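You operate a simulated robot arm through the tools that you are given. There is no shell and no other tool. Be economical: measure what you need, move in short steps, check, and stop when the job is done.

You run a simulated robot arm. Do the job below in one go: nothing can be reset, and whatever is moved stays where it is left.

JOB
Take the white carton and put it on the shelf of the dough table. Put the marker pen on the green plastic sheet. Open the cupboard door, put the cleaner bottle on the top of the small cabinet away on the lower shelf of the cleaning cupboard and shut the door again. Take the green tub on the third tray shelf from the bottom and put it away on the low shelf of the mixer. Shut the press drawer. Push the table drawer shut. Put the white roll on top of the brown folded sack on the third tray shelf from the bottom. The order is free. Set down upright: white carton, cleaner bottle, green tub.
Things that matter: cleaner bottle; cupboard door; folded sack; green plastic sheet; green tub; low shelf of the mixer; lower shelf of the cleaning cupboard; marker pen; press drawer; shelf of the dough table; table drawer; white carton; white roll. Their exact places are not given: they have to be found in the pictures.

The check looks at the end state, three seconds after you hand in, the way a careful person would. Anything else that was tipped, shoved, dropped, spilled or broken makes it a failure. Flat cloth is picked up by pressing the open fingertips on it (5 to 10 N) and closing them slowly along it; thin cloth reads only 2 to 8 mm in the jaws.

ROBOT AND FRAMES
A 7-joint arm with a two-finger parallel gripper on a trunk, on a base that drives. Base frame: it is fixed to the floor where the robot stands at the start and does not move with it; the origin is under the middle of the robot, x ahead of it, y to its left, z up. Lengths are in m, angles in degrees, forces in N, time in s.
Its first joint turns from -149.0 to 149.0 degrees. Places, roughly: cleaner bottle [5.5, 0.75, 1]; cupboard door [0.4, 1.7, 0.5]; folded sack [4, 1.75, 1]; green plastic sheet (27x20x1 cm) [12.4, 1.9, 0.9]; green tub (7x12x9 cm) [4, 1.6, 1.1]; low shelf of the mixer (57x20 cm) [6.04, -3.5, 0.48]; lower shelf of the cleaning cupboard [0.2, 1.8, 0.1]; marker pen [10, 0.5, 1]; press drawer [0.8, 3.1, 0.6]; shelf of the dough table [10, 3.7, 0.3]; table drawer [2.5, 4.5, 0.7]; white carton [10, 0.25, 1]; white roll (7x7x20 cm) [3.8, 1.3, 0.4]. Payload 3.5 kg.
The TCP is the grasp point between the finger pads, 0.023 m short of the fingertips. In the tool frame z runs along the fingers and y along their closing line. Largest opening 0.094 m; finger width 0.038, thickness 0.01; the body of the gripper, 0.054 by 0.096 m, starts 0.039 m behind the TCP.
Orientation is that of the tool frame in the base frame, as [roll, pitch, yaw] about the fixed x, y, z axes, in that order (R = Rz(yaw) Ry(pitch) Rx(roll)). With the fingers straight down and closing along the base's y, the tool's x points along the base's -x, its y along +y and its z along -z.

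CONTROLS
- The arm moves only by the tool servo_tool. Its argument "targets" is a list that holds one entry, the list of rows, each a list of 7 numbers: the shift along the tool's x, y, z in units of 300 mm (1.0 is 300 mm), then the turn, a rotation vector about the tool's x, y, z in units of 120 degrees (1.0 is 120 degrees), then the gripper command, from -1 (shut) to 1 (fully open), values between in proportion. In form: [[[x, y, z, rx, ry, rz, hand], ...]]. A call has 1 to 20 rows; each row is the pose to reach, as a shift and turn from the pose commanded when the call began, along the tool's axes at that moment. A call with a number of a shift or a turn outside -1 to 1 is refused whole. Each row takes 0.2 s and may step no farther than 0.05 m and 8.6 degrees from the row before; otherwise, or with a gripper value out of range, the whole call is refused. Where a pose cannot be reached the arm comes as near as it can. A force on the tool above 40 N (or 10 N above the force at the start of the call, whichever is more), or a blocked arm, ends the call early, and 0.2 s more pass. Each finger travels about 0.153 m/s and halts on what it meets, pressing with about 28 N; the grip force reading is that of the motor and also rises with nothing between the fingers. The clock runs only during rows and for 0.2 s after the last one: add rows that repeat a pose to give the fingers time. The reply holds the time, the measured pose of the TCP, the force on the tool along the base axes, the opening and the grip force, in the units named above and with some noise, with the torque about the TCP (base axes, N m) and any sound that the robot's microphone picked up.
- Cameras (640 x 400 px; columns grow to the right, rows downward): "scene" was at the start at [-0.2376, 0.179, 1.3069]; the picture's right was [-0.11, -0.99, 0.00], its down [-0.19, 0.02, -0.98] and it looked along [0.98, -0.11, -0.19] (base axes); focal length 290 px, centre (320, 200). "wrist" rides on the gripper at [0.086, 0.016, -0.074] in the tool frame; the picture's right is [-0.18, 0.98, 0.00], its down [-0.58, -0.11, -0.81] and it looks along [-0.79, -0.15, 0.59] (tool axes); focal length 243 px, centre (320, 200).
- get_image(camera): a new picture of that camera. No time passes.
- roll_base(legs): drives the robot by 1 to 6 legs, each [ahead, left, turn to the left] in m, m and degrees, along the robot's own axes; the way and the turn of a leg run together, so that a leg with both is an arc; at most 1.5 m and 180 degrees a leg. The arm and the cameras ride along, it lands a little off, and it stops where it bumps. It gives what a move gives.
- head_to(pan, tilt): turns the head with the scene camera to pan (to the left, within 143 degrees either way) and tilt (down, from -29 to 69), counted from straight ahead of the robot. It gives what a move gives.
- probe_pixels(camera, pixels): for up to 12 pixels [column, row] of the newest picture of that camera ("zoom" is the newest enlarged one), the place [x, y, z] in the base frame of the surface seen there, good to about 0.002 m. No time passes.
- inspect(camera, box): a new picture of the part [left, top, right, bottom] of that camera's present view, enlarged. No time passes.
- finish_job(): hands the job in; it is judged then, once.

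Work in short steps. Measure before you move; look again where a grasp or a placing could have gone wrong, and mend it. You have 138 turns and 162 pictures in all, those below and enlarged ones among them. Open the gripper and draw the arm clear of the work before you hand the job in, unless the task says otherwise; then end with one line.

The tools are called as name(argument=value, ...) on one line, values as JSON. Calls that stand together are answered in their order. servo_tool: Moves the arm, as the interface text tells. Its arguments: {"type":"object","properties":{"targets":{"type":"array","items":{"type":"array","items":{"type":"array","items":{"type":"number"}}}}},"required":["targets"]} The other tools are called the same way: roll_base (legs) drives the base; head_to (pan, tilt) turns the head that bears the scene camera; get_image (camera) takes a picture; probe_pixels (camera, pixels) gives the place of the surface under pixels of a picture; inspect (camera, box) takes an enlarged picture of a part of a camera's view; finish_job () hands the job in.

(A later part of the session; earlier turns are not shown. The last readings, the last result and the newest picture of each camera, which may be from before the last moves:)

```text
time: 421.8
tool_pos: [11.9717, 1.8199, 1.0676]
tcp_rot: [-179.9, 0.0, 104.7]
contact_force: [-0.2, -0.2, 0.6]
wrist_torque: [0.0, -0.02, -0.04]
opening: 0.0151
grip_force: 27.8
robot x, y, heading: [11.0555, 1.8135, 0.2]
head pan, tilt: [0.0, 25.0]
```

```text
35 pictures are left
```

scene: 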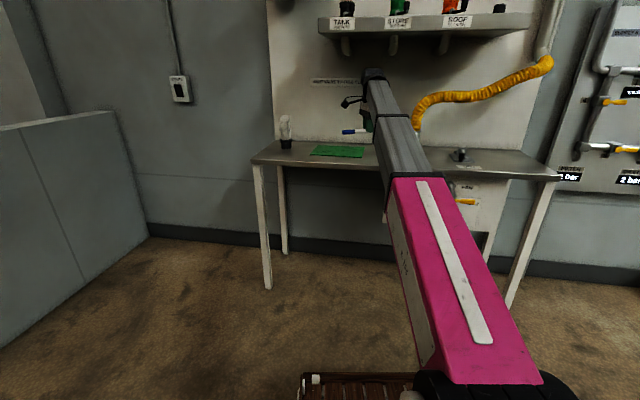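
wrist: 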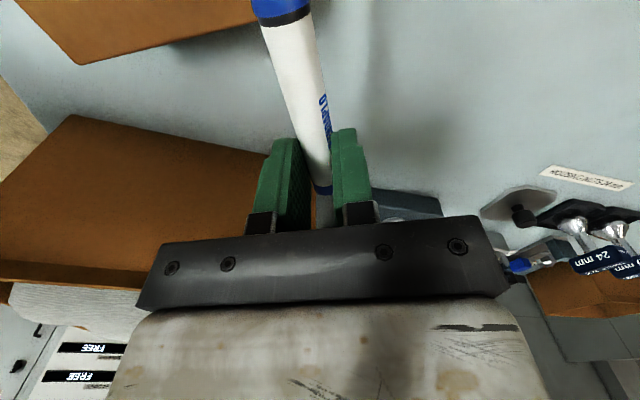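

The green sheet lies at (338,151). I probe its corners and the table.

inspect(camera="scene", box=[260, 60, 420, 190])

probe_pixels(camera="scene", pixels=[[311, 154], [318, 146], [362, 157], [365, 148], [338, 151], [300, 158], [380, 166], [285, 140], [345, 131], [364, 130], [350, 170]])

```text
3.08 times, centred on (340, 125) of scene
```

zoom: 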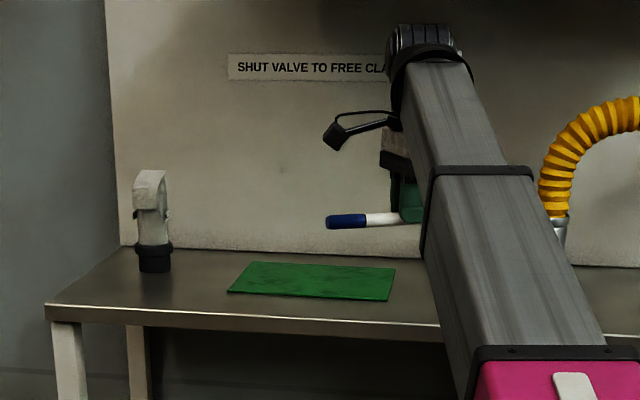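

```text
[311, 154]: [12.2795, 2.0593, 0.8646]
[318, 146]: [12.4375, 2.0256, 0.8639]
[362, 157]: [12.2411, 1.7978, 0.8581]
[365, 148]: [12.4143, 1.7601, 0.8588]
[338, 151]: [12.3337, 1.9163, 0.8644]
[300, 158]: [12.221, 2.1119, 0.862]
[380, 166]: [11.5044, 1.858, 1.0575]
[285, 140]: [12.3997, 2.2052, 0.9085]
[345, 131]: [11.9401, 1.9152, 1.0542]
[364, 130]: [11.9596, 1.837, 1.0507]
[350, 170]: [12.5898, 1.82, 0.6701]
```

The sheet spans x 12.24–12.44, y 1.77–2.05 at z 0.865. I drive the pen over its middle.

roll_base(legs=[[0, 0.047, 0], [0.385, 0, 0]])

servo_tool(targets=[[[0, 0, 0.15, 0, 0, 0, -1], [0, 0, 0.3, 0, 0, 0, -1], [0, 0, 0.43, 0, 0, 0, -1], [0, 0, 0.5, 0, 0, 0, -1]]])

get_image(camera="wrist")

inspect(camera="scene", box=[260, 60, 420, 190])

```text
time: 424.7
tool_pos: [12.3569, 1.8901, 1.0674]
tcp_rot: [-179.9, 0.1, 105.8]
contact_force: [-0.5, -0.3, -0.1]
wrist_torque: [0.03, -0.03, -0.02]
opening: 0.0151
grip_force: 28.1
robot x, y, heading: [11.4437, 1.8721, 1.6]
head pan, tilt: [0.0, 25.0]
```

```text
time: 425.7
tool_pos: [12.3568, 1.8924, 0.9147]
tcp_rot: [-180.0, 0.1, 105.9]
contact_force: [-0.5, 0.1, -0.5]
wrist_torque: [-0.01, 0.04, 0.04]
opening: 0.0151
grip_force: 27.5
robot x, y, heading: [11.4358, 1.8674, 1.5]
head pan, tilt: [0.0, 25.0]
```

```text
33 pictures are left
```

wrist: 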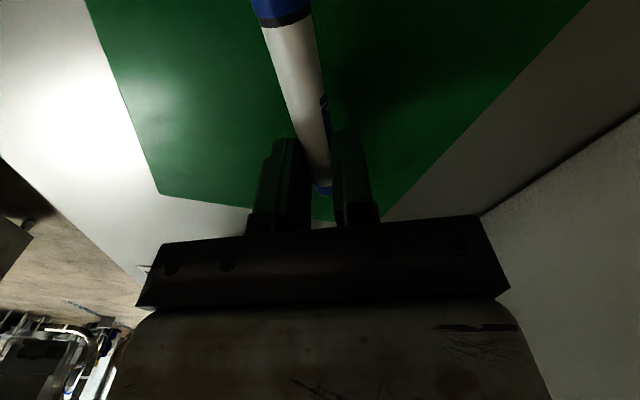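

```text
3.08 times, centred on (340, 125) of scene
```

zoom: 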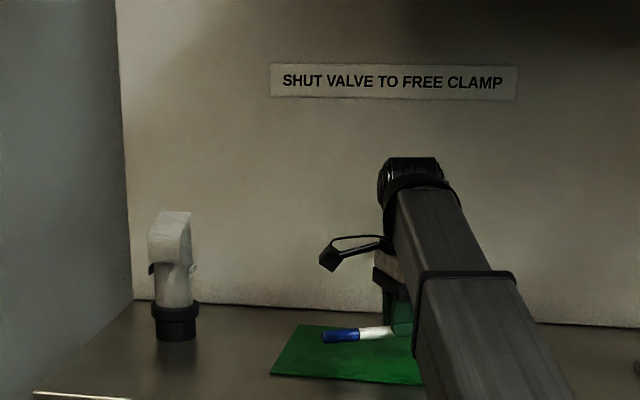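

The pen is over the sheet. I shift 2 cm to its middle and lower to touch.

servo_tool(targets=[[[-0.06, 0, 0.03, 0, 0, 0, -1], [-0.06, 0, 0.055, 0, 0, 0, -1], [-0.06, 0, 0.068, 0, 0, 0, -1], [-0.06, 0, 0.072, 0, 0, 0, -1]]])

```text
time: 426.7
tool_pos: [12.3604, 1.8715, 0.8949]
tcp_rot: [-179.9, 0.1, 105.8]
contact_force: [0.1, -0.1, 0.8]
wrist_torque: [-0.01, -0.05, 0.0]
opening: 0.0155
grip_force: 28.4
robot x, y, heading: [11.4401, 1.8678, 1.5]
head pan, tilt: [0.0, 25.0]
```

servo_tool(targets=[[[0, 0, 0.007, 0, 0, 0, -1], [0, 0, 0.01, 0, 0, 0, -1], [0, 0, 0.01, 0, 0, 0, -0.8], [0, 0, 0.01, 0, 0, 0, -0.6], [0, 0, 0.01, 0, 0, 0, -0.3], [0, 0, 0.01, 0, 0, 0, -0.1], [0, 0, -0.1, 0, 0, 0, -0.1], [0, 0, -0.25, 0, 0, 0, -0.1], [0, 0, -0.4, 0, 0, 0, -0.1]]])

get_image(camera="wrist")

```text
time: 428.7
tool_pos: [12.3593, 1.8706, 1.0136]
tcp_rot: [-179.9, 0.2, 105.7]
contact_force: [-0.5, -0.3, -0.1]
wrist_torque: [0.03, -0.01, 0.0]
opening: 0.0423
grip_force: 0.1
robot x, y, heading: [11.4404, 1.8712, 1.6]
head pan, tilt: [0.0, 25.0]
```

```text
31 pictures are left
```

wrist: 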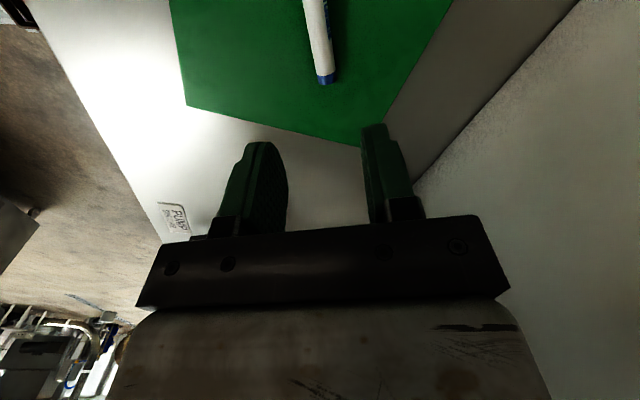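

The pen lies on the sheet. Now I drive back down the corridor and west toward the small cabinet with the bottle.

roll_base(legs=[[-0.46, 0, 0], [0, 0, -91.6], [1.5, 0, 0], [1.4, 0, 0], [0, 0, -90], [1.4, 0, 0]])

```text
time: 452.1
tool_pos: [10.0048, -1.1821, 1.0108]
tcp_rot: [-179.9, 0.0, -63.8]
contact_force: [0.2, -0.1, 0.5]
wrist_torque: [0.02, -0.03, -0.03]
opening: 0.0426
grip_force: 0.1
robot x, y, heading: [10.911, -1.0169, -167.9]
head pan, tilt: [0.0, 25.0]
stopped in leg 5: the robot was blocked; the commanded pose is now the measured one
```

A turn was blocked near the fixed cabinet; I go forward first, then complete the turn and continue west.

roll_base(legs=[[0.6, 0, 0], [0, 0, -11], [1.5, 0, 0], [1.5, 0, 0], [0.9, 0, 0]])

head_to(pan=-60, tilt=20)

get_image(camera="scene")

```text
time: 474.2
tool_pos: [5.5744, -1.2344, 1.011]
tcp_rot: [-179.9, 0.1, -74.1]
contact_force: [0.5, -0.3, -1.2]
wrist_torque: [-0.02, 0.04, -0.03]
opening: 0.0425
grip_force: 0.1
robot x, y, heading: [6.4962, -1.2378, -178.5]
head pan, tilt: [0.0, 25.0]
```

```text
time: 475.5
tool_pos: [5.5751, -1.2342, 1.0118]
tcp_rot: [-179.9, 0.1, -74.2]
contact_force: [0.8, -1.6, 0.4]
wrist_torque: [0.05, 0.01, 0.02]
opening: 0.0424
grip_force: 0.0
robot x, y, heading: [6.494, -1.2337, -178.5]
head pan, tilt: [-60.0, 20.0]
```

```text
30 pictures are left
```

scene: 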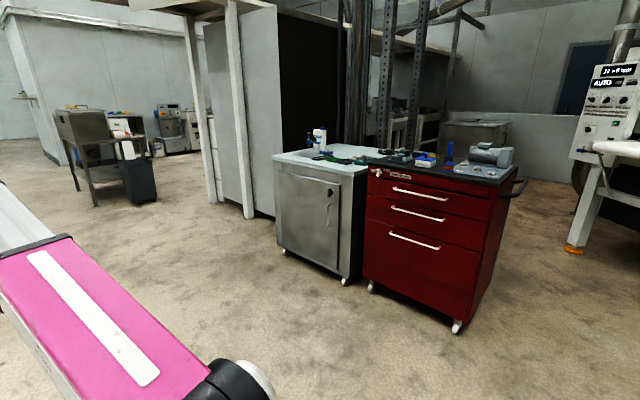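

The bottle stands at (319,138) on the steel cabinet. I turn north before it, and set the hand back to normal, tilted 40° down.

roll_base(legs=[[0, 0, -88], [0, 1.02, 0], [0.3, 0, 0]])

servo_tool(targets=[[[0, 0, -0.03, 0, 0, -0.07, 1], [0, 0, -0.06, 0, 0, -0.14, 1], [0, 0, -0.09, 0, 0, -0.21, 1], [0, 0, -0.12, 0, 0, -0.28, 1], [0, 0, -0.15, 0, 0, -0.35, 1], [0, 0, -0.18, 0, 0, -0.42, 1], [0, 0, -0.2, 0, 0, -0.49, 1], [0, 0, -0.2, 0, 0, -0.56, 1], [0, 0, -0.2, 0, 0, -0.62, 1]]])

servo_tool(targets=[[[0, 0, -0.03, 0, -0.06, 0, 1], [0, 0, -0.06, 0, -0.12, 0, 1], [0, 0, -0.1, 0, -0.18, 0, 1], [0, 0, -0.15, 0, -0.24, 0, 1], [0, 0, -0.2, 0, -0.3, 0, 1], [0, 0, -0.25, 0, -0.36, 0, 1], [0, 0, -0.3, 0, -0.42, 0, 1]]])

head_to(pan=0, tilt=20)

get_image(camera="scene")

```text
time: 486.3
tool_pos: [5.4936, -0.0324, 1.0124]
tcp_rot: [-179.9, 0.2, -165.1]
contact_force: [-0.1, -0.3, -0.3]
wrist_torque: [0.03, -0.03, 0.02]
opening: 0.0424
grip_force: 0.1
robot x, y, heading: [5.4797, -0.9537, 90.9]
head pan, tilt: [-60.0, 20.0]
```

```text
time: 488.3
tool_pos: [5.4933, -0.0325, 1.0714]
tcp_rot: [-180.0, 0.1, -90.5]
contact_force: [-0.1, -1.1, -0.1]
wrist_torque: [0.03, 0.01, -0.03]
opening: 0.094
grip_force: 0.2
robot x, y, heading: [5.4819, -0.9512, 90.7]
head pan, tilt: [-60.0, 20.0]
```

```text
time: 489.9
tool_pos: [5.4941, -0.0318, 1.1603]
tcp_rot: [-179.9, 50.3, -90.4]
contact_force: [-0.6, 0.0, -0.2]
wrist_torque: [-0.01, -0.01, -0.01]
opening: 0.0938
grip_force: 0.1
robot x, y, heading: [5.476, -0.9502, 90.4]
head pan, tilt: [-60.0, 20.0]
```

```text
time: 491.2
tool_pos: [5.4954, -0.0319, 1.1612]
tcp_rot: [-179.9, 50.4, -90.5]
contact_force: [0.7, 0.1, 0.0]
wrist_torque: [-0.05, -0.02, 0.01]
opening: 0.0942
grip_force: 0.0
robot x, y, heading: [5.4826, -0.9503, 90.7]
head pan, tilt: [0.0, 20.0]
```

```text
29 pictures are left
```

scene: 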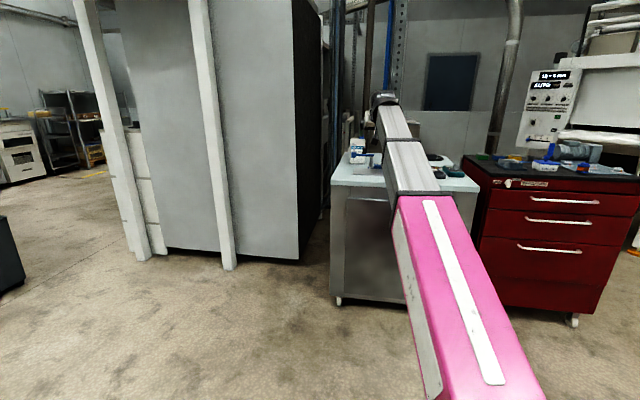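

inspect(camera="scene", box=[325, 120, 405, 180])

get_image(camera="wrist")

probe_pixels(camera="zoom", pixels=[[250, 140], [200, 200], [250, 200], [300, 200], [180, 290], [270, 290], [370, 290], [250, 120], [230, 330], [300, 340], [150, 350], [390, 200]])

```text
6.67 times, centred on (365, 150) of scene
```

zoom: 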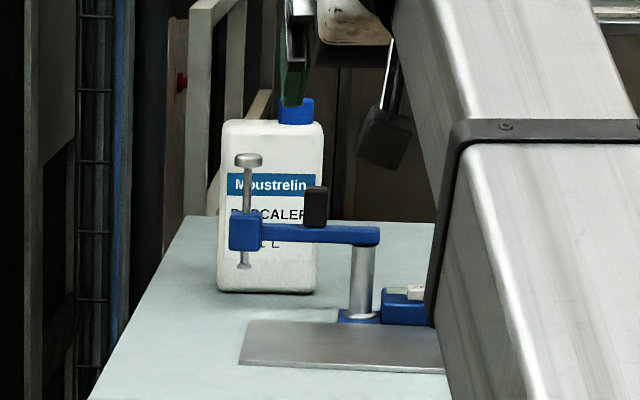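

```text
27 pictures are left
```

wrist: 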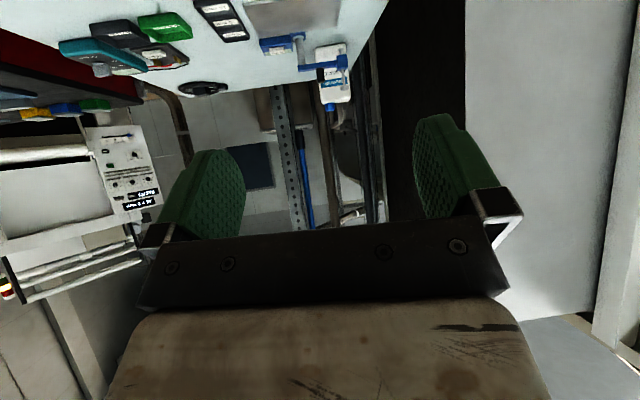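

```text
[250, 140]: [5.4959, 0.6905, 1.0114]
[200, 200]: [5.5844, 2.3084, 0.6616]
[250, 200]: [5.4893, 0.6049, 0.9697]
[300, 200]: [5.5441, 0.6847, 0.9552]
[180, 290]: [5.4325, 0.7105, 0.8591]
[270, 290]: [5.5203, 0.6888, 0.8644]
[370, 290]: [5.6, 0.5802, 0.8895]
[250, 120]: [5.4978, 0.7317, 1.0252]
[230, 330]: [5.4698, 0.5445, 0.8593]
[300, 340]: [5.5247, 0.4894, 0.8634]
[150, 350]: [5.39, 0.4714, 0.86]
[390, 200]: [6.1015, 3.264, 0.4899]
```

The jug is about 10 cm wide seen from here (too wide), with a clamp before it, so I must grip it across its depth from above. I turn the tool down and rotate it 80° so that it closes along y.

servo_tool(targets=[[[0.02, 0, 0.016, 0, 0.06, 0, 1], [0.04, 0, 0.032, 0, 0.12, 0, 1], [0.06, 0, 0.048, 0, 0.18, 0, 1], [0.08, 0, 0.064, 0, 0.24, 0, 1], [0.1, 0, 0.08, 0, 0.3, 0, 1], [0.12, 0, 0.095, 0, 0.36, 0, 1], [0.128, 0, 0.107, 0, 0.418, 0, 1]]])

servo_tool(targets=[[[0, 0, 0, 0, 0, 0.07, 1], [0, 0, 0, 0, 0, 0.14, 1], [0, 0, 0, 0, 0, 0.21, 1], [0, 0, 0, 0, 0, 0.28, 1], [0, 0, 0, 0, 0, 0.35, 1], [0, 0, 0, 0, 0, 0.42, 1], [0, 0, 0, 0, 0, 0.49, 1], [0, 0, 0, 0, 0, 0.56, 1], [0, 0, 0, 0, 0, 0.63, 1], [0, 0, 0, 0, 0, 0.7, 1], [0, 0, 0, 0, 0, 0.77, 1], [0, 0, 0, 0, 0, 0.8, 1]]])

roll_base(legs=[[0.64, 0, 0]])

get_image(camera="wrist")

inspect(camera="scene", box=[300, 80, 440, 200])

```text
time: 492.8
tool_pos: [5.4918, -0.0308, 1.1129]
tcp_rot: [-179.9, 0.0, -90.6]
contact_force: [0.6, -0.5, 0.2]
wrist_torque: [0.01, -0.02, -0.03]
opening: 0.094
grip_force: 0.1
robot x, y, heading: [5.4759, -0.9492, 90.5]
head pan, tilt: [0.0, 20.0]
```

```text
time: 495.4
tool_pos: [5.4919, -0.032, 1.1126]
tcp_rot: [179.9, 0.2, 173.2]
contact_force: [0.9, -0.7, 0.0]
wrist_torque: [0.0, -0.01, 0.0]
opening: 0.0942
grip_force: 0.0
robot x, y, heading: [5.4781, -0.952, 90.7]
head pan, tilt: [0.0, 20.0]
```

```text
time: 499.0
tool_pos: [5.4953, 0.6142, 1.1114]
tcp_rot: [179.9, 0.1, 172.8]
contact_force: [0.2, 0.7, 0.0]
wrist_torque: [0.0, 0.04, 0.0]
opening: 0.0941
grip_force: 0.1
robot x, y, heading: [5.4716, -0.3074, 90.3]
head pan, tilt: [0.0, 20.0]
```

```text
26 pictures are left
```

wrist: 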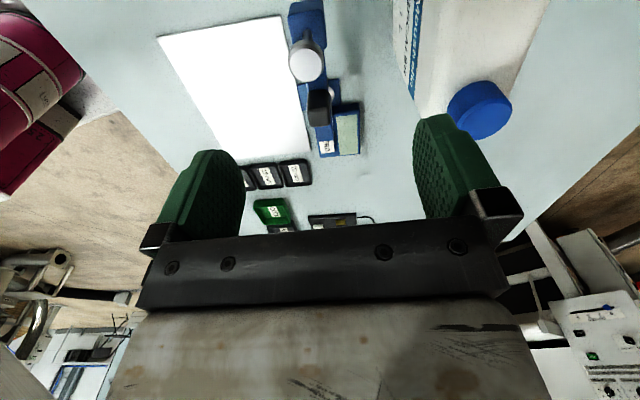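

```text
3.33 times, centred on (370, 140) of scene
```

zoom: 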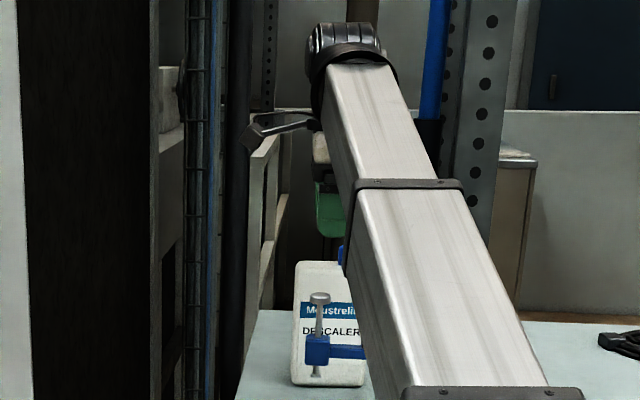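

I see the jug's top and blue cap at (480,108). I probe its front, back, end and cap.

probe_pixels(camera="wrist", pixels=[[430, 20], [540, 20], [480, 40], [425, 85], [515, 75], [480, 100], [470, 70], [505, 105], [455, 108], [530, 40], [420, 60], [445, 60]])

```text
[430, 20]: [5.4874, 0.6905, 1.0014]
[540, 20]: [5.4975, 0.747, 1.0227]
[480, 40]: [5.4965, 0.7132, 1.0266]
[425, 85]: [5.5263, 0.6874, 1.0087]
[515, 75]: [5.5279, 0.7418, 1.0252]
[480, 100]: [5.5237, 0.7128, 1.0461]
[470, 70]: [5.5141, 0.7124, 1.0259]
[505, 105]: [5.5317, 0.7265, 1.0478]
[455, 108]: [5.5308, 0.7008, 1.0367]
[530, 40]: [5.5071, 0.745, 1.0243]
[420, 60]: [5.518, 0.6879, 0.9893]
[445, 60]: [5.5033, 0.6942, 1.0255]
```

Depth is about 6 cm (y 0.688–0.748), cap from x 5.522 up to z 1.048. I drive 10.5 cm ahead, check, and lower the open fingers over the part beside the cap.

roll_base(legs=[[0.105, 0.004, 0]])

get_image(camera="wrist")

```text
time: 500.1
tool_pos: [5.493, 0.7166, 1.1114]
tcp_rot: [179.8, 0.1, 172.6]
contact_force: [-0.2, 0.6, 0.9]
wrist_torque: [-0.02, -0.01, -0.02]
opening: 0.0941
grip_force: 0.0
robot x, y, heading: [5.4712, -0.2012, 90.1]
head pan, tilt: [0.0, 20.0]
```

```text
24 pictures are left
```

wrist: 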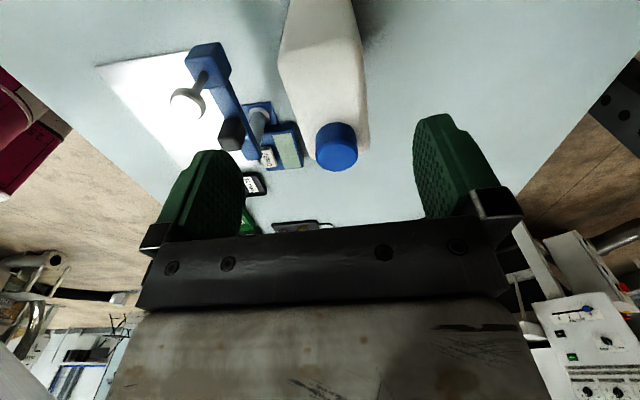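

The jug is centred between the fingers. I lower 11.6 cm and close.

servo_tool(targets=[[[0, 0.008, 0.14, 0, 0, 0, 1], [0, 0.008, 0.26, 0, 0, 0, 1], [0, 0.008, 0.34, 0, 0, 0, 1], [0, 0.008, 0.388, 0, 0, 0, 1], [0, 0.008, 0.388, 0, 0, 0, 0.6], [0, 0.008, 0.388, 0, 0, 0, 0.3], [0, 0.008, 0.388, 0, 0, 0, 0], [0, 0.008, 0.388, 0, 0, 0, -0.2], [0, 0.008, 0.388, 0, 0, 0, -0.2]]])

get_image(camera="wrist")

```text
time: 501.2
tool_pos: [5.4945, 0.7212, 1.0027]
tcp_rot: [179.4, 0.4, 172.7]
contact_force: [-1.0, -2.6, 11.0]
wrist_torque: [0.09, -0.58, -0.15]
opening: 0.0751
grip_force: 0.1
robot x, y, heading: [5.4656, -0.2023, 90.0]
head pan, tilt: [0.0, 20.0]
stopped in row 5: the force on the tool passed its limit at 52 N (the readings are from after the stop); the commanded pose is now the measured one
```

```text
23 pictures are left
```

wrist: 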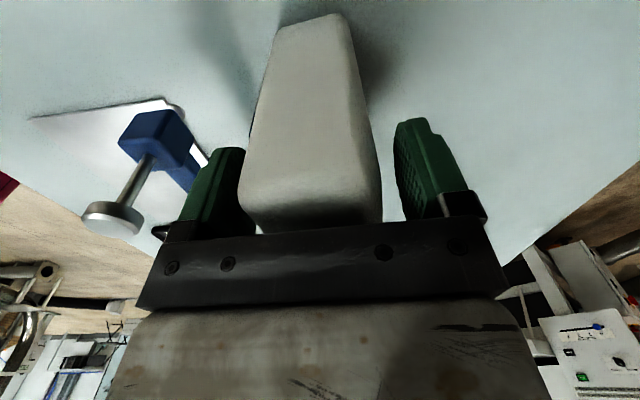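

The hand's body touched the cap at z 1.003. I raise 4 mm and close there; the pads still overlap the jug by about 4 cm.

servo_tool(targets=[[[0.01, -0.008, -0.014, 0, 0, 0, 0.6], [0.01, -0.008, -0.014, 0, 0, 0, 0.3], [0.01, -0.008, -0.014, 0, 0, 0, 0], [0.01, -0.008, -0.014, 0, 0, 0, -0.2], [0.01, -0.008, -0.014, 0, 0, 0, -0.2]]])

```text
time: 502.4
tool_pos: [5.4921, 0.7201, 1.0051]
tcp_rot: [179.5, 0.3, 172.8]
contact_force: [-1.1, -1.7, 0.3]
wrist_torque: [-0.6, 0.51, -0.01]
opening: 0.0581
grip_force: 28.3
robot x, y, heading: [5.4692, -0.2047, 90.2]
head pan, tilt: [0.0, 20.0]
```

Gripped at 58 mm. I lift it 3 cm first and check.

servo_tool(targets=[[[0, 0, -0.03, 0, 0, 0, -0.3], [0, 0, -0.07, 0, 0, 0, -0.3], [0, 0, -0.1, 0, 0, 0, -0.3]]])

get_image(camera="wrist")

```text
time: 503.2
tool_pos: [5.4911, 0.7209, 1.0345]
tcp_rot: [179.5, 0.3, 172.6]
contact_force: [0.1, -0.8, -8.5]
wrist_torque: [0.02, 0.28, 0.0]
opening: 0.0577
grip_force: 28.1
robot x, y, heading: [5.4734, -0.2039, 90.0]
head pan, tilt: [0.0, 20.0]
```

```text
22 pictures are left
```

wrist: 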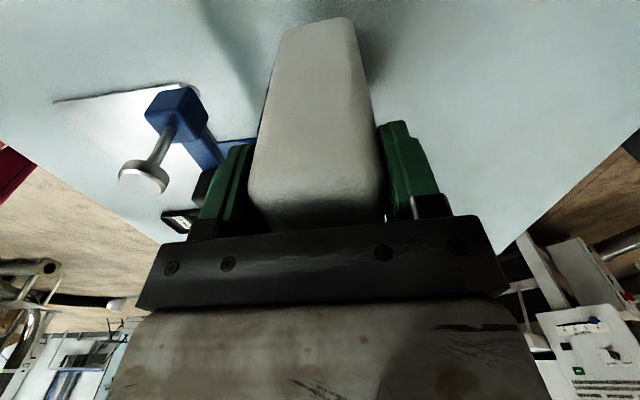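

The jug hangs upright (8.5 N). I must pass the clamp in front of it, so I probe the clamp's height and extent.

probe_pixels(camera="wrist", pixels=[[143, 172], [125, 180], [170, 105], [195, 100], [185, 130], [230, 145], [185, 215], [150, 110]])

```text
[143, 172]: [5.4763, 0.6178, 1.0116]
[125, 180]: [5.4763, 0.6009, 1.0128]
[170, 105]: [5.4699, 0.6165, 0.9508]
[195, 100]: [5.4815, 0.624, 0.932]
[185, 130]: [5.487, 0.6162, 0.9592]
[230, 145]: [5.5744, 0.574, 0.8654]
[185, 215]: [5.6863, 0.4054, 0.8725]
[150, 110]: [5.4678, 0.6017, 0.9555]
```

The clamp's screw reaches z 1.013, too high to lift over safely, so I raise the jug to z 1.11, sidestep 18 cm east past the clamp's pole, and then back out.

servo_tool(targets=[[[0, 0, -0.08, 0, 0, 0, -0.3], [0, 0, -0.16, 0, 0, 0, -0.3], [0, 0, -0.25, 0, 0, 0, -0.3]]])

roll_base(legs=[[0, -0.185, 0]])

inspect(camera="scene", box=[260, 60, 440, 220])

```text
time: 504.0
tool_pos: [5.4914, 0.7218, 1.1086]
tcp_rot: [179.4, 0.2, 172.8]
contact_force: [0.7, -0.2, -9.0]
wrist_torque: [0.02, 0.28, -0.03]
opening: 0.0579
grip_force: 28.0
robot x, y, heading: [5.4702, -0.2026, 90.0]
head pan, tilt: [0.0, 20.0]
```

```text
time: 505.5
tool_pos: [5.6611, 0.7007, 1.1087]
tcp_rot: [179.5, 0.3, 172.5]
contact_force: [1.6, -0.6, -8.3]
wrist_torque: [-0.02, 0.29, -0.01]
opening: 0.0578
grip_force: 27.6
robot x, y, heading: [5.6341, -0.2236, 89.7]
head pan, tilt: [0.0, 20.0]
```

```text
2.50 times, centred on (350, 140) of scene
```

zoom: 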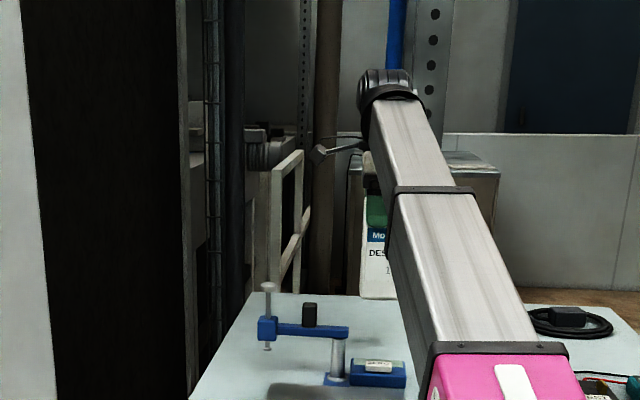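

The jug is past the clamp. I back out, turn west and drive to the aisle south of the jog bench.

roll_base(legs=[[-0.85, 0, 0], [0, 0, 90], [1.5, 0, 0], [1.5, 0, 0], [1.25, 0, 0]])

```text
time: 533.7
tool_pos: [0.4756, -0.4354, 1.1088]
tcp_rot: [179.5, 0.3, -106.2]
contact_force: [-0.5, 0.0, -9.4]
wrist_torque: [-0.28, 0.06, 0.03]
opening: 0.0577
grip_force: 27.8
robot x, y, heading: [1.3853, -0.6017, 171.1]
head pan, tilt: [0.0, 20.0]
```

I turn north and drive up the aisle past the bench, checking the position midway.

roll_base(legs=[[0, 0, -81], [0, 0.05, 0], [1.2, 0, 0]])

head_to(pan=25, tilt=32)

get_image(camera="scene")

probe_pixels(camera="scene", pixels=[[300, 150], [250, 180], [200, 200], [150, 200], [350, 180], [280, 220], [240, 240], [320, 200]])

```text
time: 544.0
tool_pos: [1.3779, 1.5558, 1.1078]
tcp_rot: [179.5, 0.3, 172.2]
contact_force: [0.2, 0.6, -8.4]
wrist_torque: [0.03, 0.25, -0.03]
opening: 0.0579
grip_force: 27.9
robot x, y, heading: [1.3467, 0.6335, 89.2]
head pan, tilt: [0.0, 20.0]
```

```text
time: 544.9
tool_pos: [1.3791, 1.5576, 1.1075]
tcp_rot: [179.5, 0.4, 172.2]
contact_force: [-0.7, 0.5, -9.8]
wrist_torque: [0.04, 0.29, -0.03]
opening: 0.058
grip_force: 27.8
robot x, y, heading: [1.3528, 0.6362, 89.4]
head pan, tilt: [25.0, 32.0]
```

```text
20 pictures are left
```

scene: 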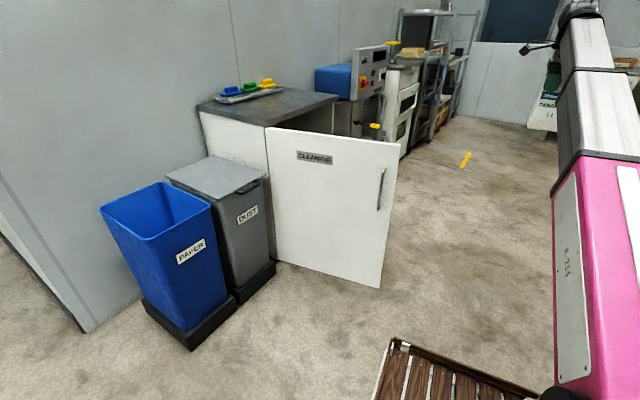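

```text
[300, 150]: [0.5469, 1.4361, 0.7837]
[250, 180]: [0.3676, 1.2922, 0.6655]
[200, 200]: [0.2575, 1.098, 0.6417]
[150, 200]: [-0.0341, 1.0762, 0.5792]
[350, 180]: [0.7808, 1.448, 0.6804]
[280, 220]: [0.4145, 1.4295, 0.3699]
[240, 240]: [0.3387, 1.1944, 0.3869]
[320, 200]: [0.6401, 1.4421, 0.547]
```

The door stands at (0.41–0.96, 1.44). I drive on north, move east for room and turn the long way round (right) to face the cupboard at about 202°.

roll_base(legs=[[1.45, 0, 0], [0, -0.5, 0], [0, 0, -124], [0, 0, -124]])

servo_tool(targets=[[[0, 0, 0, 0, 0, -0.07, -0.3], [0, 0, 0, 0, 0, -0.14, -0.3], [0, 0, 0, 0, 0, -0.21, -0.3], [0, 0, 0, 0, 0, -0.28, -0.3], [0, 0, 0, 0, 0, -0.35, -0.3], [0, 0, 0, 0, 0, -0.42, -0.3], [0, 0, 0, 0, 0, -0.49, -0.3], [0, 0, 0, 0, 0, -0.56, -0.3], [0, 0, 0, 0, 0, -0.63, -0.3], [0, 0, 0, 0, 0, -0.7, -0.3], [0, 0, 0, 0, 0, -0.77, -0.3], [0, 0, 0, 0, 0, -0.81, -0.3]]])

head_to(pan=0, tilt=30)

get_image(camera="scene")

```text
time: 564.8
tool_pos: [1.0075, 1.6988, 1.1078]
tcp_rot: [179.5, 0.2, -70.4]
contact_force: [-0.7, 0.4, -9.5]
wrist_torque: [-0.22, -0.09, 0.01]
opening: 0.0579
grip_force: 28.2
robot x, y, heading: [1.8465, 2.0972, -153.1]
head pan, tilt: [25.0, 32.0]
```

```text
time: 567.4
tool_pos: [1.0083, 1.6978, 1.1083]
tcp_rot: [-179.7, 0.5, 27.0]
contact_force: [0.5, 0.3, -9.5]
wrist_torque: [0.12, -0.2, 0.02]
opening: 0.0579
grip_force: 28.4
robot x, y, heading: [1.8406, 2.1002, -153.2]
head pan, tilt: [25.0, 32.0]
```

```text
time: 568.2
tool_pos: [1.0082, 1.6992, 1.109]
tcp_rot: [-179.7, 0.4, 26.8]
contact_force: [-0.8, 0.6, -9.9]
wrist_torque: [0.12, -0.21, 0.01]
opening: 0.0579
grip_force: 27.8
robot x, y, heading: [1.8431, 2.0975, -152.9]
head pan, tilt: [0.0, 30.0]
```

```text
19 pictures are left
```

scene: 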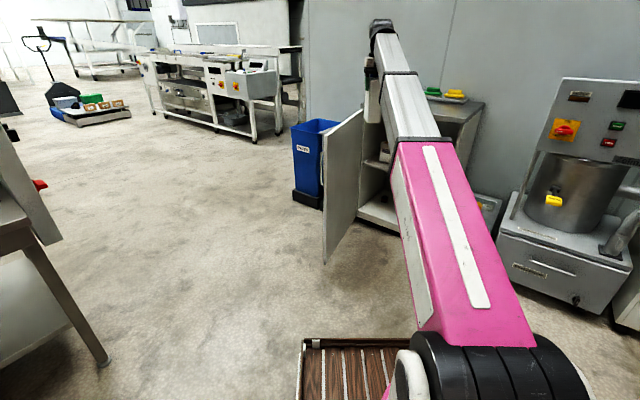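

I turn a little right to 195°, then lower the jug in front of the open cupboard.

roll_base(legs=[[0, 0, -12]])

servo_tool(targets=[[[0, 0, 0.14, 0, 0, 0, -0.3], [0, 0, 0.28, 0, 0, 0, -0.3], [0, 0, 0.42, 0, 0, 0, -0.3], [0, 0, 0.56, 0, 0, 0, -0.3], [0, 0, 0.7, 0, 0, 0, -0.3], [0, 0, 0.84, 0, 0, 0, -0.3], [0, 0, 0.98, 0, 0, 0, -0.3]]])

servo_tool(targets=[[[0, 0, 0.14, 0, 0, 0, -0.3], [0, 0, 0.28, 0, 0, 0, -0.3], [0, 0, 0.42, 0, 0, 0, -0.3], [0, 0, 0.56, 0, 0, 0, -0.3], [0, 0, 0.7, 0, 0, 0, -0.3], [0, 0, 0.84, 0, 0, 0, -0.3], [0, 0, 0.98, 0, 0, 0, -0.3]]])

get_image(camera="scene")

```text
time: 569.4
tool_pos: [0.9443, 1.8737, 1.1085]
tcp_rot: [-179.7, 0.3, 15.3]
contact_force: [-0.3, -0.7, -10.5]
wrist_torque: [0.08, -0.24, 0.03]
opening: 0.0579
grip_force: 27.9
robot x, y, heading: [1.8439, 2.1003, -164.6]
head pan, tilt: [0.0, 30.0]
```

```text
time: 571.0
tool_pos: [0.9435, 1.8747, 0.8166]
tcp_rot: [-179.7, 0.4, 15.2]
contact_force: [0.5, -0.5, -9.5]
wrist_torque: [0.06, -0.23, -0.01]
opening: 0.058
grip_force: 28.1
robot x, y, heading: [1.8433, 2.096, -164.7]
head pan, tilt: [0.0, 30.0]
```

```text
time: 572.6
tool_pos: [0.9362, 1.8734, 0.5188]
tcp_rot: [-179.6, 0.5, 15.3]
contact_force: [-0.3, -0.6, -10.3]
wrist_torque: [0.06, -0.27, -0.03]
opening: 0.0578
grip_force: 28.0
robot x, y, heading: [1.839, 2.0989, -164.6]
head pan, tilt: [0.0, 30.0]
```

```text
18 pictures are left
```

scene: 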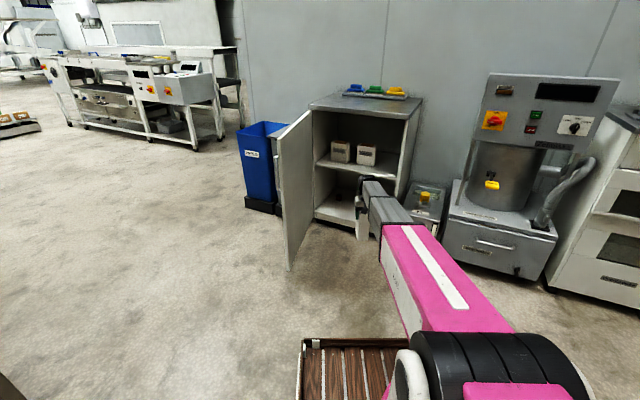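

I zoom at the cupboard interior and probe shelf heights and contents.

inspect(camera="scene", box=[270, 100, 430, 250])

probe_pixels(camera="zoom", pixels=[[220, 245], [280, 265], [230, 300], [200, 310], [260, 320], [290, 230], [310, 260], [190, 265], [350, 250], [330, 240], [225, 330], [180, 250]])

```text
2.67 times, centred on (350, 175) of scene
```

zoom: 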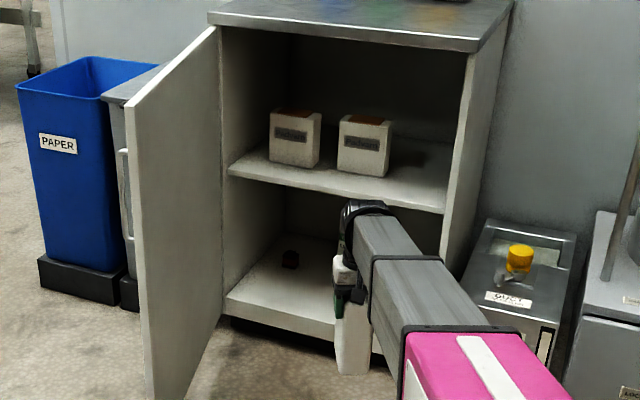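

```text
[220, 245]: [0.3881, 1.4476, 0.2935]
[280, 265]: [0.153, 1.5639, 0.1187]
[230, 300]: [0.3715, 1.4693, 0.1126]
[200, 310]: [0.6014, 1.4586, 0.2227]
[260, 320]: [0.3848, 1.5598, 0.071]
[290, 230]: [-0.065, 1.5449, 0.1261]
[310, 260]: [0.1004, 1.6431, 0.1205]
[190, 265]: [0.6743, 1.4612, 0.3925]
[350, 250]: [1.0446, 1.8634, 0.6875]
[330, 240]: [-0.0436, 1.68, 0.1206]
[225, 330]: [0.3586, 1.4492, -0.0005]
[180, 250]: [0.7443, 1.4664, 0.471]
```

The lower shelf is free at its front right (a small dark block lies far back left). I lower to z≈0.28 and drive in most of the way.

servo_tool(targets=[[[0, 0, 0.14, 0, 0, 0, -0.3], [0, 0, 0.28, 0, 0, 0, -0.3], [0, 0, 0.42, 0, 0, 0, -0.3], [0, 0, 0.56, 0, 0, 0, -0.3], [0, 0, 0.7, 0, 0, 0, -0.3], [0, 0, 0.8, 0, 0, 0, -0.3]]])

roll_base(legs=[[0, -0.024, 0], [0.4, 0, 0]])

inspect(camera="scene", box=[290, 100, 430, 240])

```text
time: 574.0
tool_pos: [0.9371, 1.8754, 0.2791]
tcp_rot: [-179.7, 0.4, 15.4]
contact_force: [-0.6, -0.2, -9.8]
wrist_torque: [0.06, -0.23, -0.03]
opening: 0.0578
grip_force: 28.5
robot x, y, heading: [1.8443, 2.1009, -164.5]
head pan, tilt: [0.0, 30.0]
```

```text
time: 577.0
tool_pos: [0.5318, 1.7843, 0.2778]
tcp_rot: [-179.7, 0.3, 15.5]
contact_force: [-0.7, -0.3, -10.0]
wrist_torque: [0.08, -0.27, -0.02]
opening: 0.0579
grip_force: 27.9
robot x, y, heading: [1.4351, 2.0093, -164.5]
head pan, tilt: [0.0, 30.0]
```

```text
2.86 times, centred on (360, 170) of scene
```

zoom: 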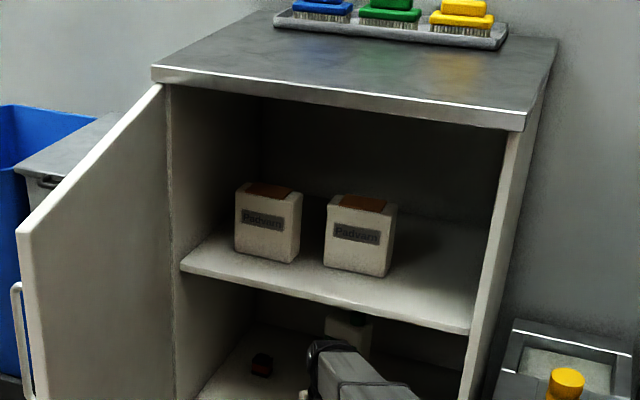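

Another white item stands behind on the lower shelf at zoom (347,332). I probe it and the upper shelf edge.

probe_pixels(camera="zoom", pixels=[[335, 335], [360, 335], [347, 325], [400, 312], [300, 290], [400, 318], [262, 368], [365, 345]])

```text
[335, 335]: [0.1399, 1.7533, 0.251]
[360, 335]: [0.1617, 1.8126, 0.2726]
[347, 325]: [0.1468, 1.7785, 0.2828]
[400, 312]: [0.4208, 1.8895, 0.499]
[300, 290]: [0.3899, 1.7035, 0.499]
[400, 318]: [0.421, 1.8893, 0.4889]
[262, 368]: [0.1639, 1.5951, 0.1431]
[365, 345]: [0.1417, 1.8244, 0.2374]
```

The white item is at x 0.14–0.16, so there is room. I drive in 17.5 cm to put the jug just behind the shelf's front edge.

roll_base(legs=[[0.175, 0, 0]])

servo_tool(targets=[[[0, 0, 0.02, 0, 0, 0, -0.3], [0, 0, 0.035, 0, 0, 0, -0.3], [0, 0, 0.042, 0, 0, 0, -0.3]]])

inspect(camera="scene", box=[290, 130, 450, 290])

```text
time: 578.5
tool_pos: [0.3917, 1.7499, 0.2702]
tcp_rot: [-179.9, -0.5, 15.1]
contact_force: [0.1, -0.1, -9.3]
wrist_torque: [0.07, -0.26, 0.02]
opening: 0.058
grip_force: 28.5
robot x, y, heading: [1.2806, 1.9652, -164.7]
head pan, tilt: [0.0, 30.0]
stopped in leg 1: the robot was blocked; the commanded pose is now the measured one
```

```text
time: 579.4
tool_pos: [0.3908, 1.749, 0.2618]
tcp_rot: [-179.9, -0.4, 15.1]
contact_force: [1.9, 1.9, 10.2]
wrist_torque: [-0.51, 0.32, 0.06]
opening: 0.0578
grip_force: 28.2
robot x, y, heading: [1.2783, 1.9684, -164.9]
head pan, tilt: [0.0, 30.0]
stopped in row 3: the force on the tool passed its limit at 42 N (the readings are from after the stop); the commanded pose is now the measured one
```

```text
2.50 times, centred on (370, 210) of scene
```

zoom: 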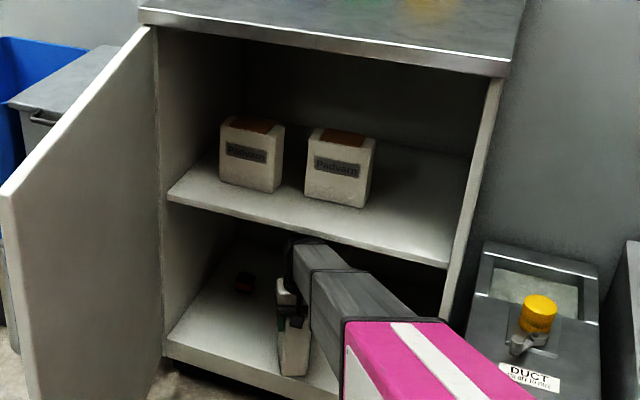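

The wrist met the upper shelf's edge, and the jug now touches the lower shelf (42 N). I release it here, back out, and will push it a few centimetres deeper with closed fingers.

servo_tool(targets=[[[0, 0, -0.004, 0, 0, 0, 0.1], [0, 0, -0.004, 0, 0, 0, 0.4], [0, 0, -0.004, 0, 0, 0, 0.8], [0, 0, -0.004, 0, 0, 0, 1], [0, 0, -0.004, 0, 0, 0, 1]]])

roll_base(legs=[[-0.2, 0, 0]])

inspect(camera="scene", box=[290, 130, 450, 290])

```text
time: 580.6
tool_pos: [0.3907, 1.7503, 0.2625]
tcp_rot: [-179.9, -0.4, 15.1]
contact_force: [-3.6, -4.6, 11.2]
wrist_torque: [0.04, 0.36, 0.17]
opening: 0.0939
grip_force: 0.0
robot x, y, heading: [1.2798, 1.9692, -164.8]
head pan, tilt: [0.0, 30.0]
```

```text
time: 582.2
tool_pos: [0.588, 1.8071, 0.2625]
tcp_rot: [-179.9, -0.5, 14.8]
contact_force: [0.5, 0.7, 0.4]
wrist_torque: [0.04, -0.01, -0.02]
opening: 0.0939
grip_force: 0.1
robot x, y, heading: [1.4784, 2.0232, -165.2]
head pan, tilt: [0.0, 30.0]
```

```text
2.50 times, centred on (370, 210) of scene
```

zoom: 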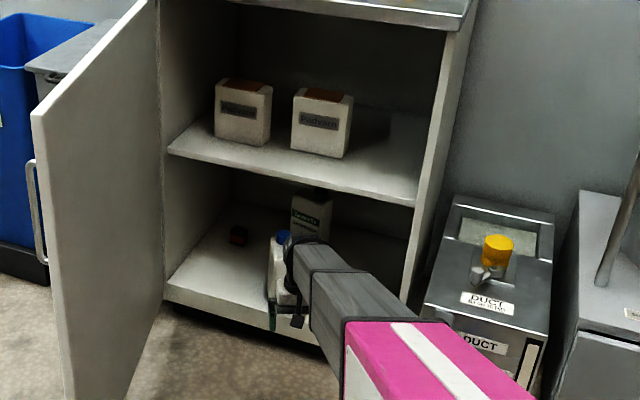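

The jug stands, with its cap at zoom (283,238). I probe its near side.

probe_pixels(camera="zoom", pixels=[[275, 260], [272, 290], [283, 237], [280, 305], [272, 310], [290, 245]])

get_image(camera="wrist")

```text
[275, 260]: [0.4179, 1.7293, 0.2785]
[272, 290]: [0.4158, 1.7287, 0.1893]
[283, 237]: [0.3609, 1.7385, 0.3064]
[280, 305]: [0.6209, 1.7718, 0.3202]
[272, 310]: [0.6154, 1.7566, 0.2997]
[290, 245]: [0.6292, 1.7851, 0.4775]
```

```text
13 pictures are left
5 turns are left
```

wrist: 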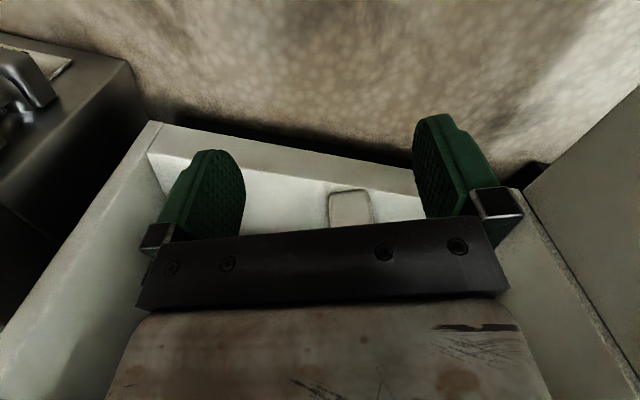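

Few turns remain, so I batch: close and lower the fingers, push the jug 4–5 cm deeper with the base, back out, raise the arm and move to the door-shutting position.

servo_tool(targets=[[[0, 0.033, 0, 0, 0, 0, 0], [0, 0.033, 0.08, 0, 0, 0, -1], [0, 0.033, 0.18, 0, 0, 0, -1], [0, 0.033, 0.28, 0, 0, 0, -1], [0, 0.033, 0.34, 0, 0, 0, -1], [0, 0.033, 0.34, 0, 0, 0, -1]]])

roll_base(legs=[[0.2, 0, 0]])

roll_base(legs=[[-0.25, 0, 0]])

servo_tool(targets=[[[0, 0, -0.14, 0, 0, 0, -1], [0, 0, -0.28, 0, 0, 0, -1], [0, 0, -0.42, 0, 0, 0, -1], [0, 0, -0.56, 0, 0, 0, -1], [0, 0, -0.7, 0, 0, 0, -1], [0, 0, -0.84, 0, 0, 0, -1], [0, 0, -0.98, 0, 0, 0, -1]]])

servo_tool(targets=[[[0, 0, -0.14, 0, 0, 0, -1], [0, 0, -0.28, 0, 0, 0, -1], [0, 0, -0.42, 0, 0, 0, -1], [0, 0, -0.56, 0, 0, 0, -1], [0, 0, -0.7, 0, 0, 0, -1], [0, 0, -0.84, 0, 0, 0, -1], [0, 0, -0.98, 0, 0, 0, -1]]])

servo_tool(targets=[[[0, 0, -0.14, 0, 0, 0, -1], [0, 0, -0.28, 0, 0, 0, -1], [0, 0, -0.42, 0, 0, 0, -1], [0, 0, -0.56, 0, 0, 0, -1], [0, 0, -0.72, 0, 0, 0, -1]]])

roll_base(legs=[[0.154, -0.108, 0]])

head_to(pan=12, tilt=38)

get_image(camera="scene")

inspect(camera="scene", box=[220, 80, 420, 280])

```text
time: 583.6
tool_pos: [0.5901, 1.7974, 0.158]
tcp_rot: [-179.9, -0.3, 14.8]
contact_force: [0.6, 0.1, 0.3]
wrist_torque: [0.02, -0.03, 0.04]
opening: 0.0001
grip_force: 28.3
robot x, y, heading: [1.4772, 2.022, -164.8]
head pan, tilt: [0.0, 30.0]
```

```text
time: 585.2
tool_pos: [0.4044, 1.7445, 0.1587]
tcp_rot: [-179.9, -0.2, 15.0]
contact_force: [-0.4, -0.7, -0.7]
wrist_torque: [0.01, -0.04, 0.01]
opening: 0.0001
grip_force: 27.9
robot x, y, heading: [1.2858, 1.9725, -164.8]
head pan, tilt: [0.0, 30.0]
```

```text
time: 587.0
tool_pos: [0.6462, 1.8133, 0.1588]
tcp_rot: [-180.0, -0.4, 14.6]
contact_force: [-0.1, 0.1, -0.6]
wrist_torque: [-0.01, 0.0, 0.03]
opening: 0.0
grip_force: 28.1
robot x, y, heading: [1.5338, 2.0322, -164.9]
head pan, tilt: [0.0, 30.0]
```

```text
time: 588.6
tool_pos: [0.6429, 1.8159, 0.4526]
tcp_rot: [-180.0, -0.3, 14.7]
contact_force: [-0.3, 0.3, -0.4]
wrist_torque: [0.0, -0.05, 0.0]
opening: 0.0
grip_force: 27.9
robot x, y, heading: [1.5316, 2.0337, -165.3]
head pan, tilt: [0.0, 30.0]
```

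```text
time: 590.2
tool_pos: [0.6455, 1.8116, 0.7457]
tcp_rot: [-179.9, -0.4, 14.7]
contact_force: [0.7, 0.0, 0.1]
wrist_torque: [0.02, 0.0, -0.04]
opening: 0.0
grip_force: 27.8
robot x, y, heading: [1.5322, 2.0342, -165.1]
head pan, tilt: [0.0, 30.0]
```

```text
time: 591.5
tool_pos: [0.639, 1.8101, 0.9654]
tcp_rot: [-179.8, -0.3, 14.7]
contact_force: [0.3, -0.3, -0.3]
wrist_torque: [0.01, 0.01, -0.03]
opening: 0.0
grip_force: 28.1
robot x, y, heading: [1.5276, 2.0341, -165.2]
head pan, tilt: [0.0, 30.0]
```

```text
time: 593.0
tool_pos: [0.4594, 1.8749, 0.9636]
tcp_rot: [-179.9, -0.3, 14.7]
contact_force: [0.3, -0.3, -0.2]
wrist_torque: [-0.01, 0.01, -0.03]
opening: 0.0
grip_force: 28.3
robot x, y, heading: [1.3468, 2.1015, -165.3]
head pan, tilt: [0.0, 30.0]
```

```text
time: 593.7
tool_pos: [0.4598, 1.8735, 0.9644]
tcp_rot: [180.0, -0.4, 14.7]
contact_force: [-0.3, -0.8, -0.3]
wrist_torque: [0.02, 0.0, -0.03]
opening: 0.0
grip_force: 27.8
robot x, y, heading: [1.3511, 2.0988, -165.2]
head pan, tilt: [12.0, 38.0]
```

```text
12 pictures are left
```

scene: 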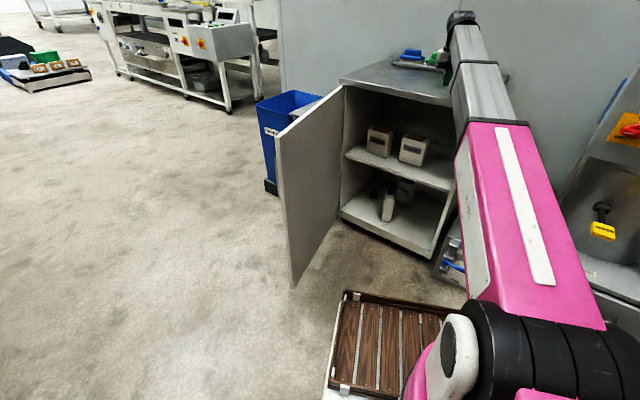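

```text
2.00 times, centred on (320, 180) of scene
4 turns are left
```

zoom: 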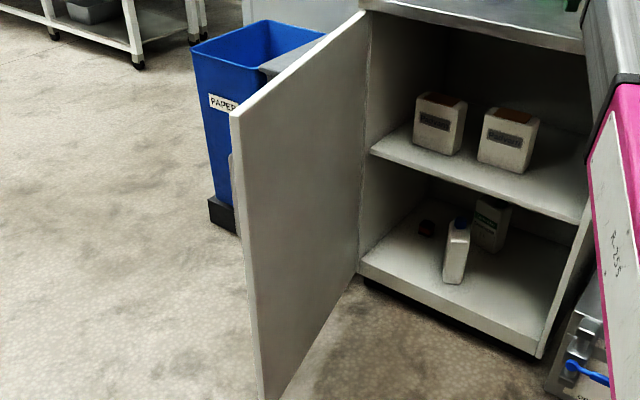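

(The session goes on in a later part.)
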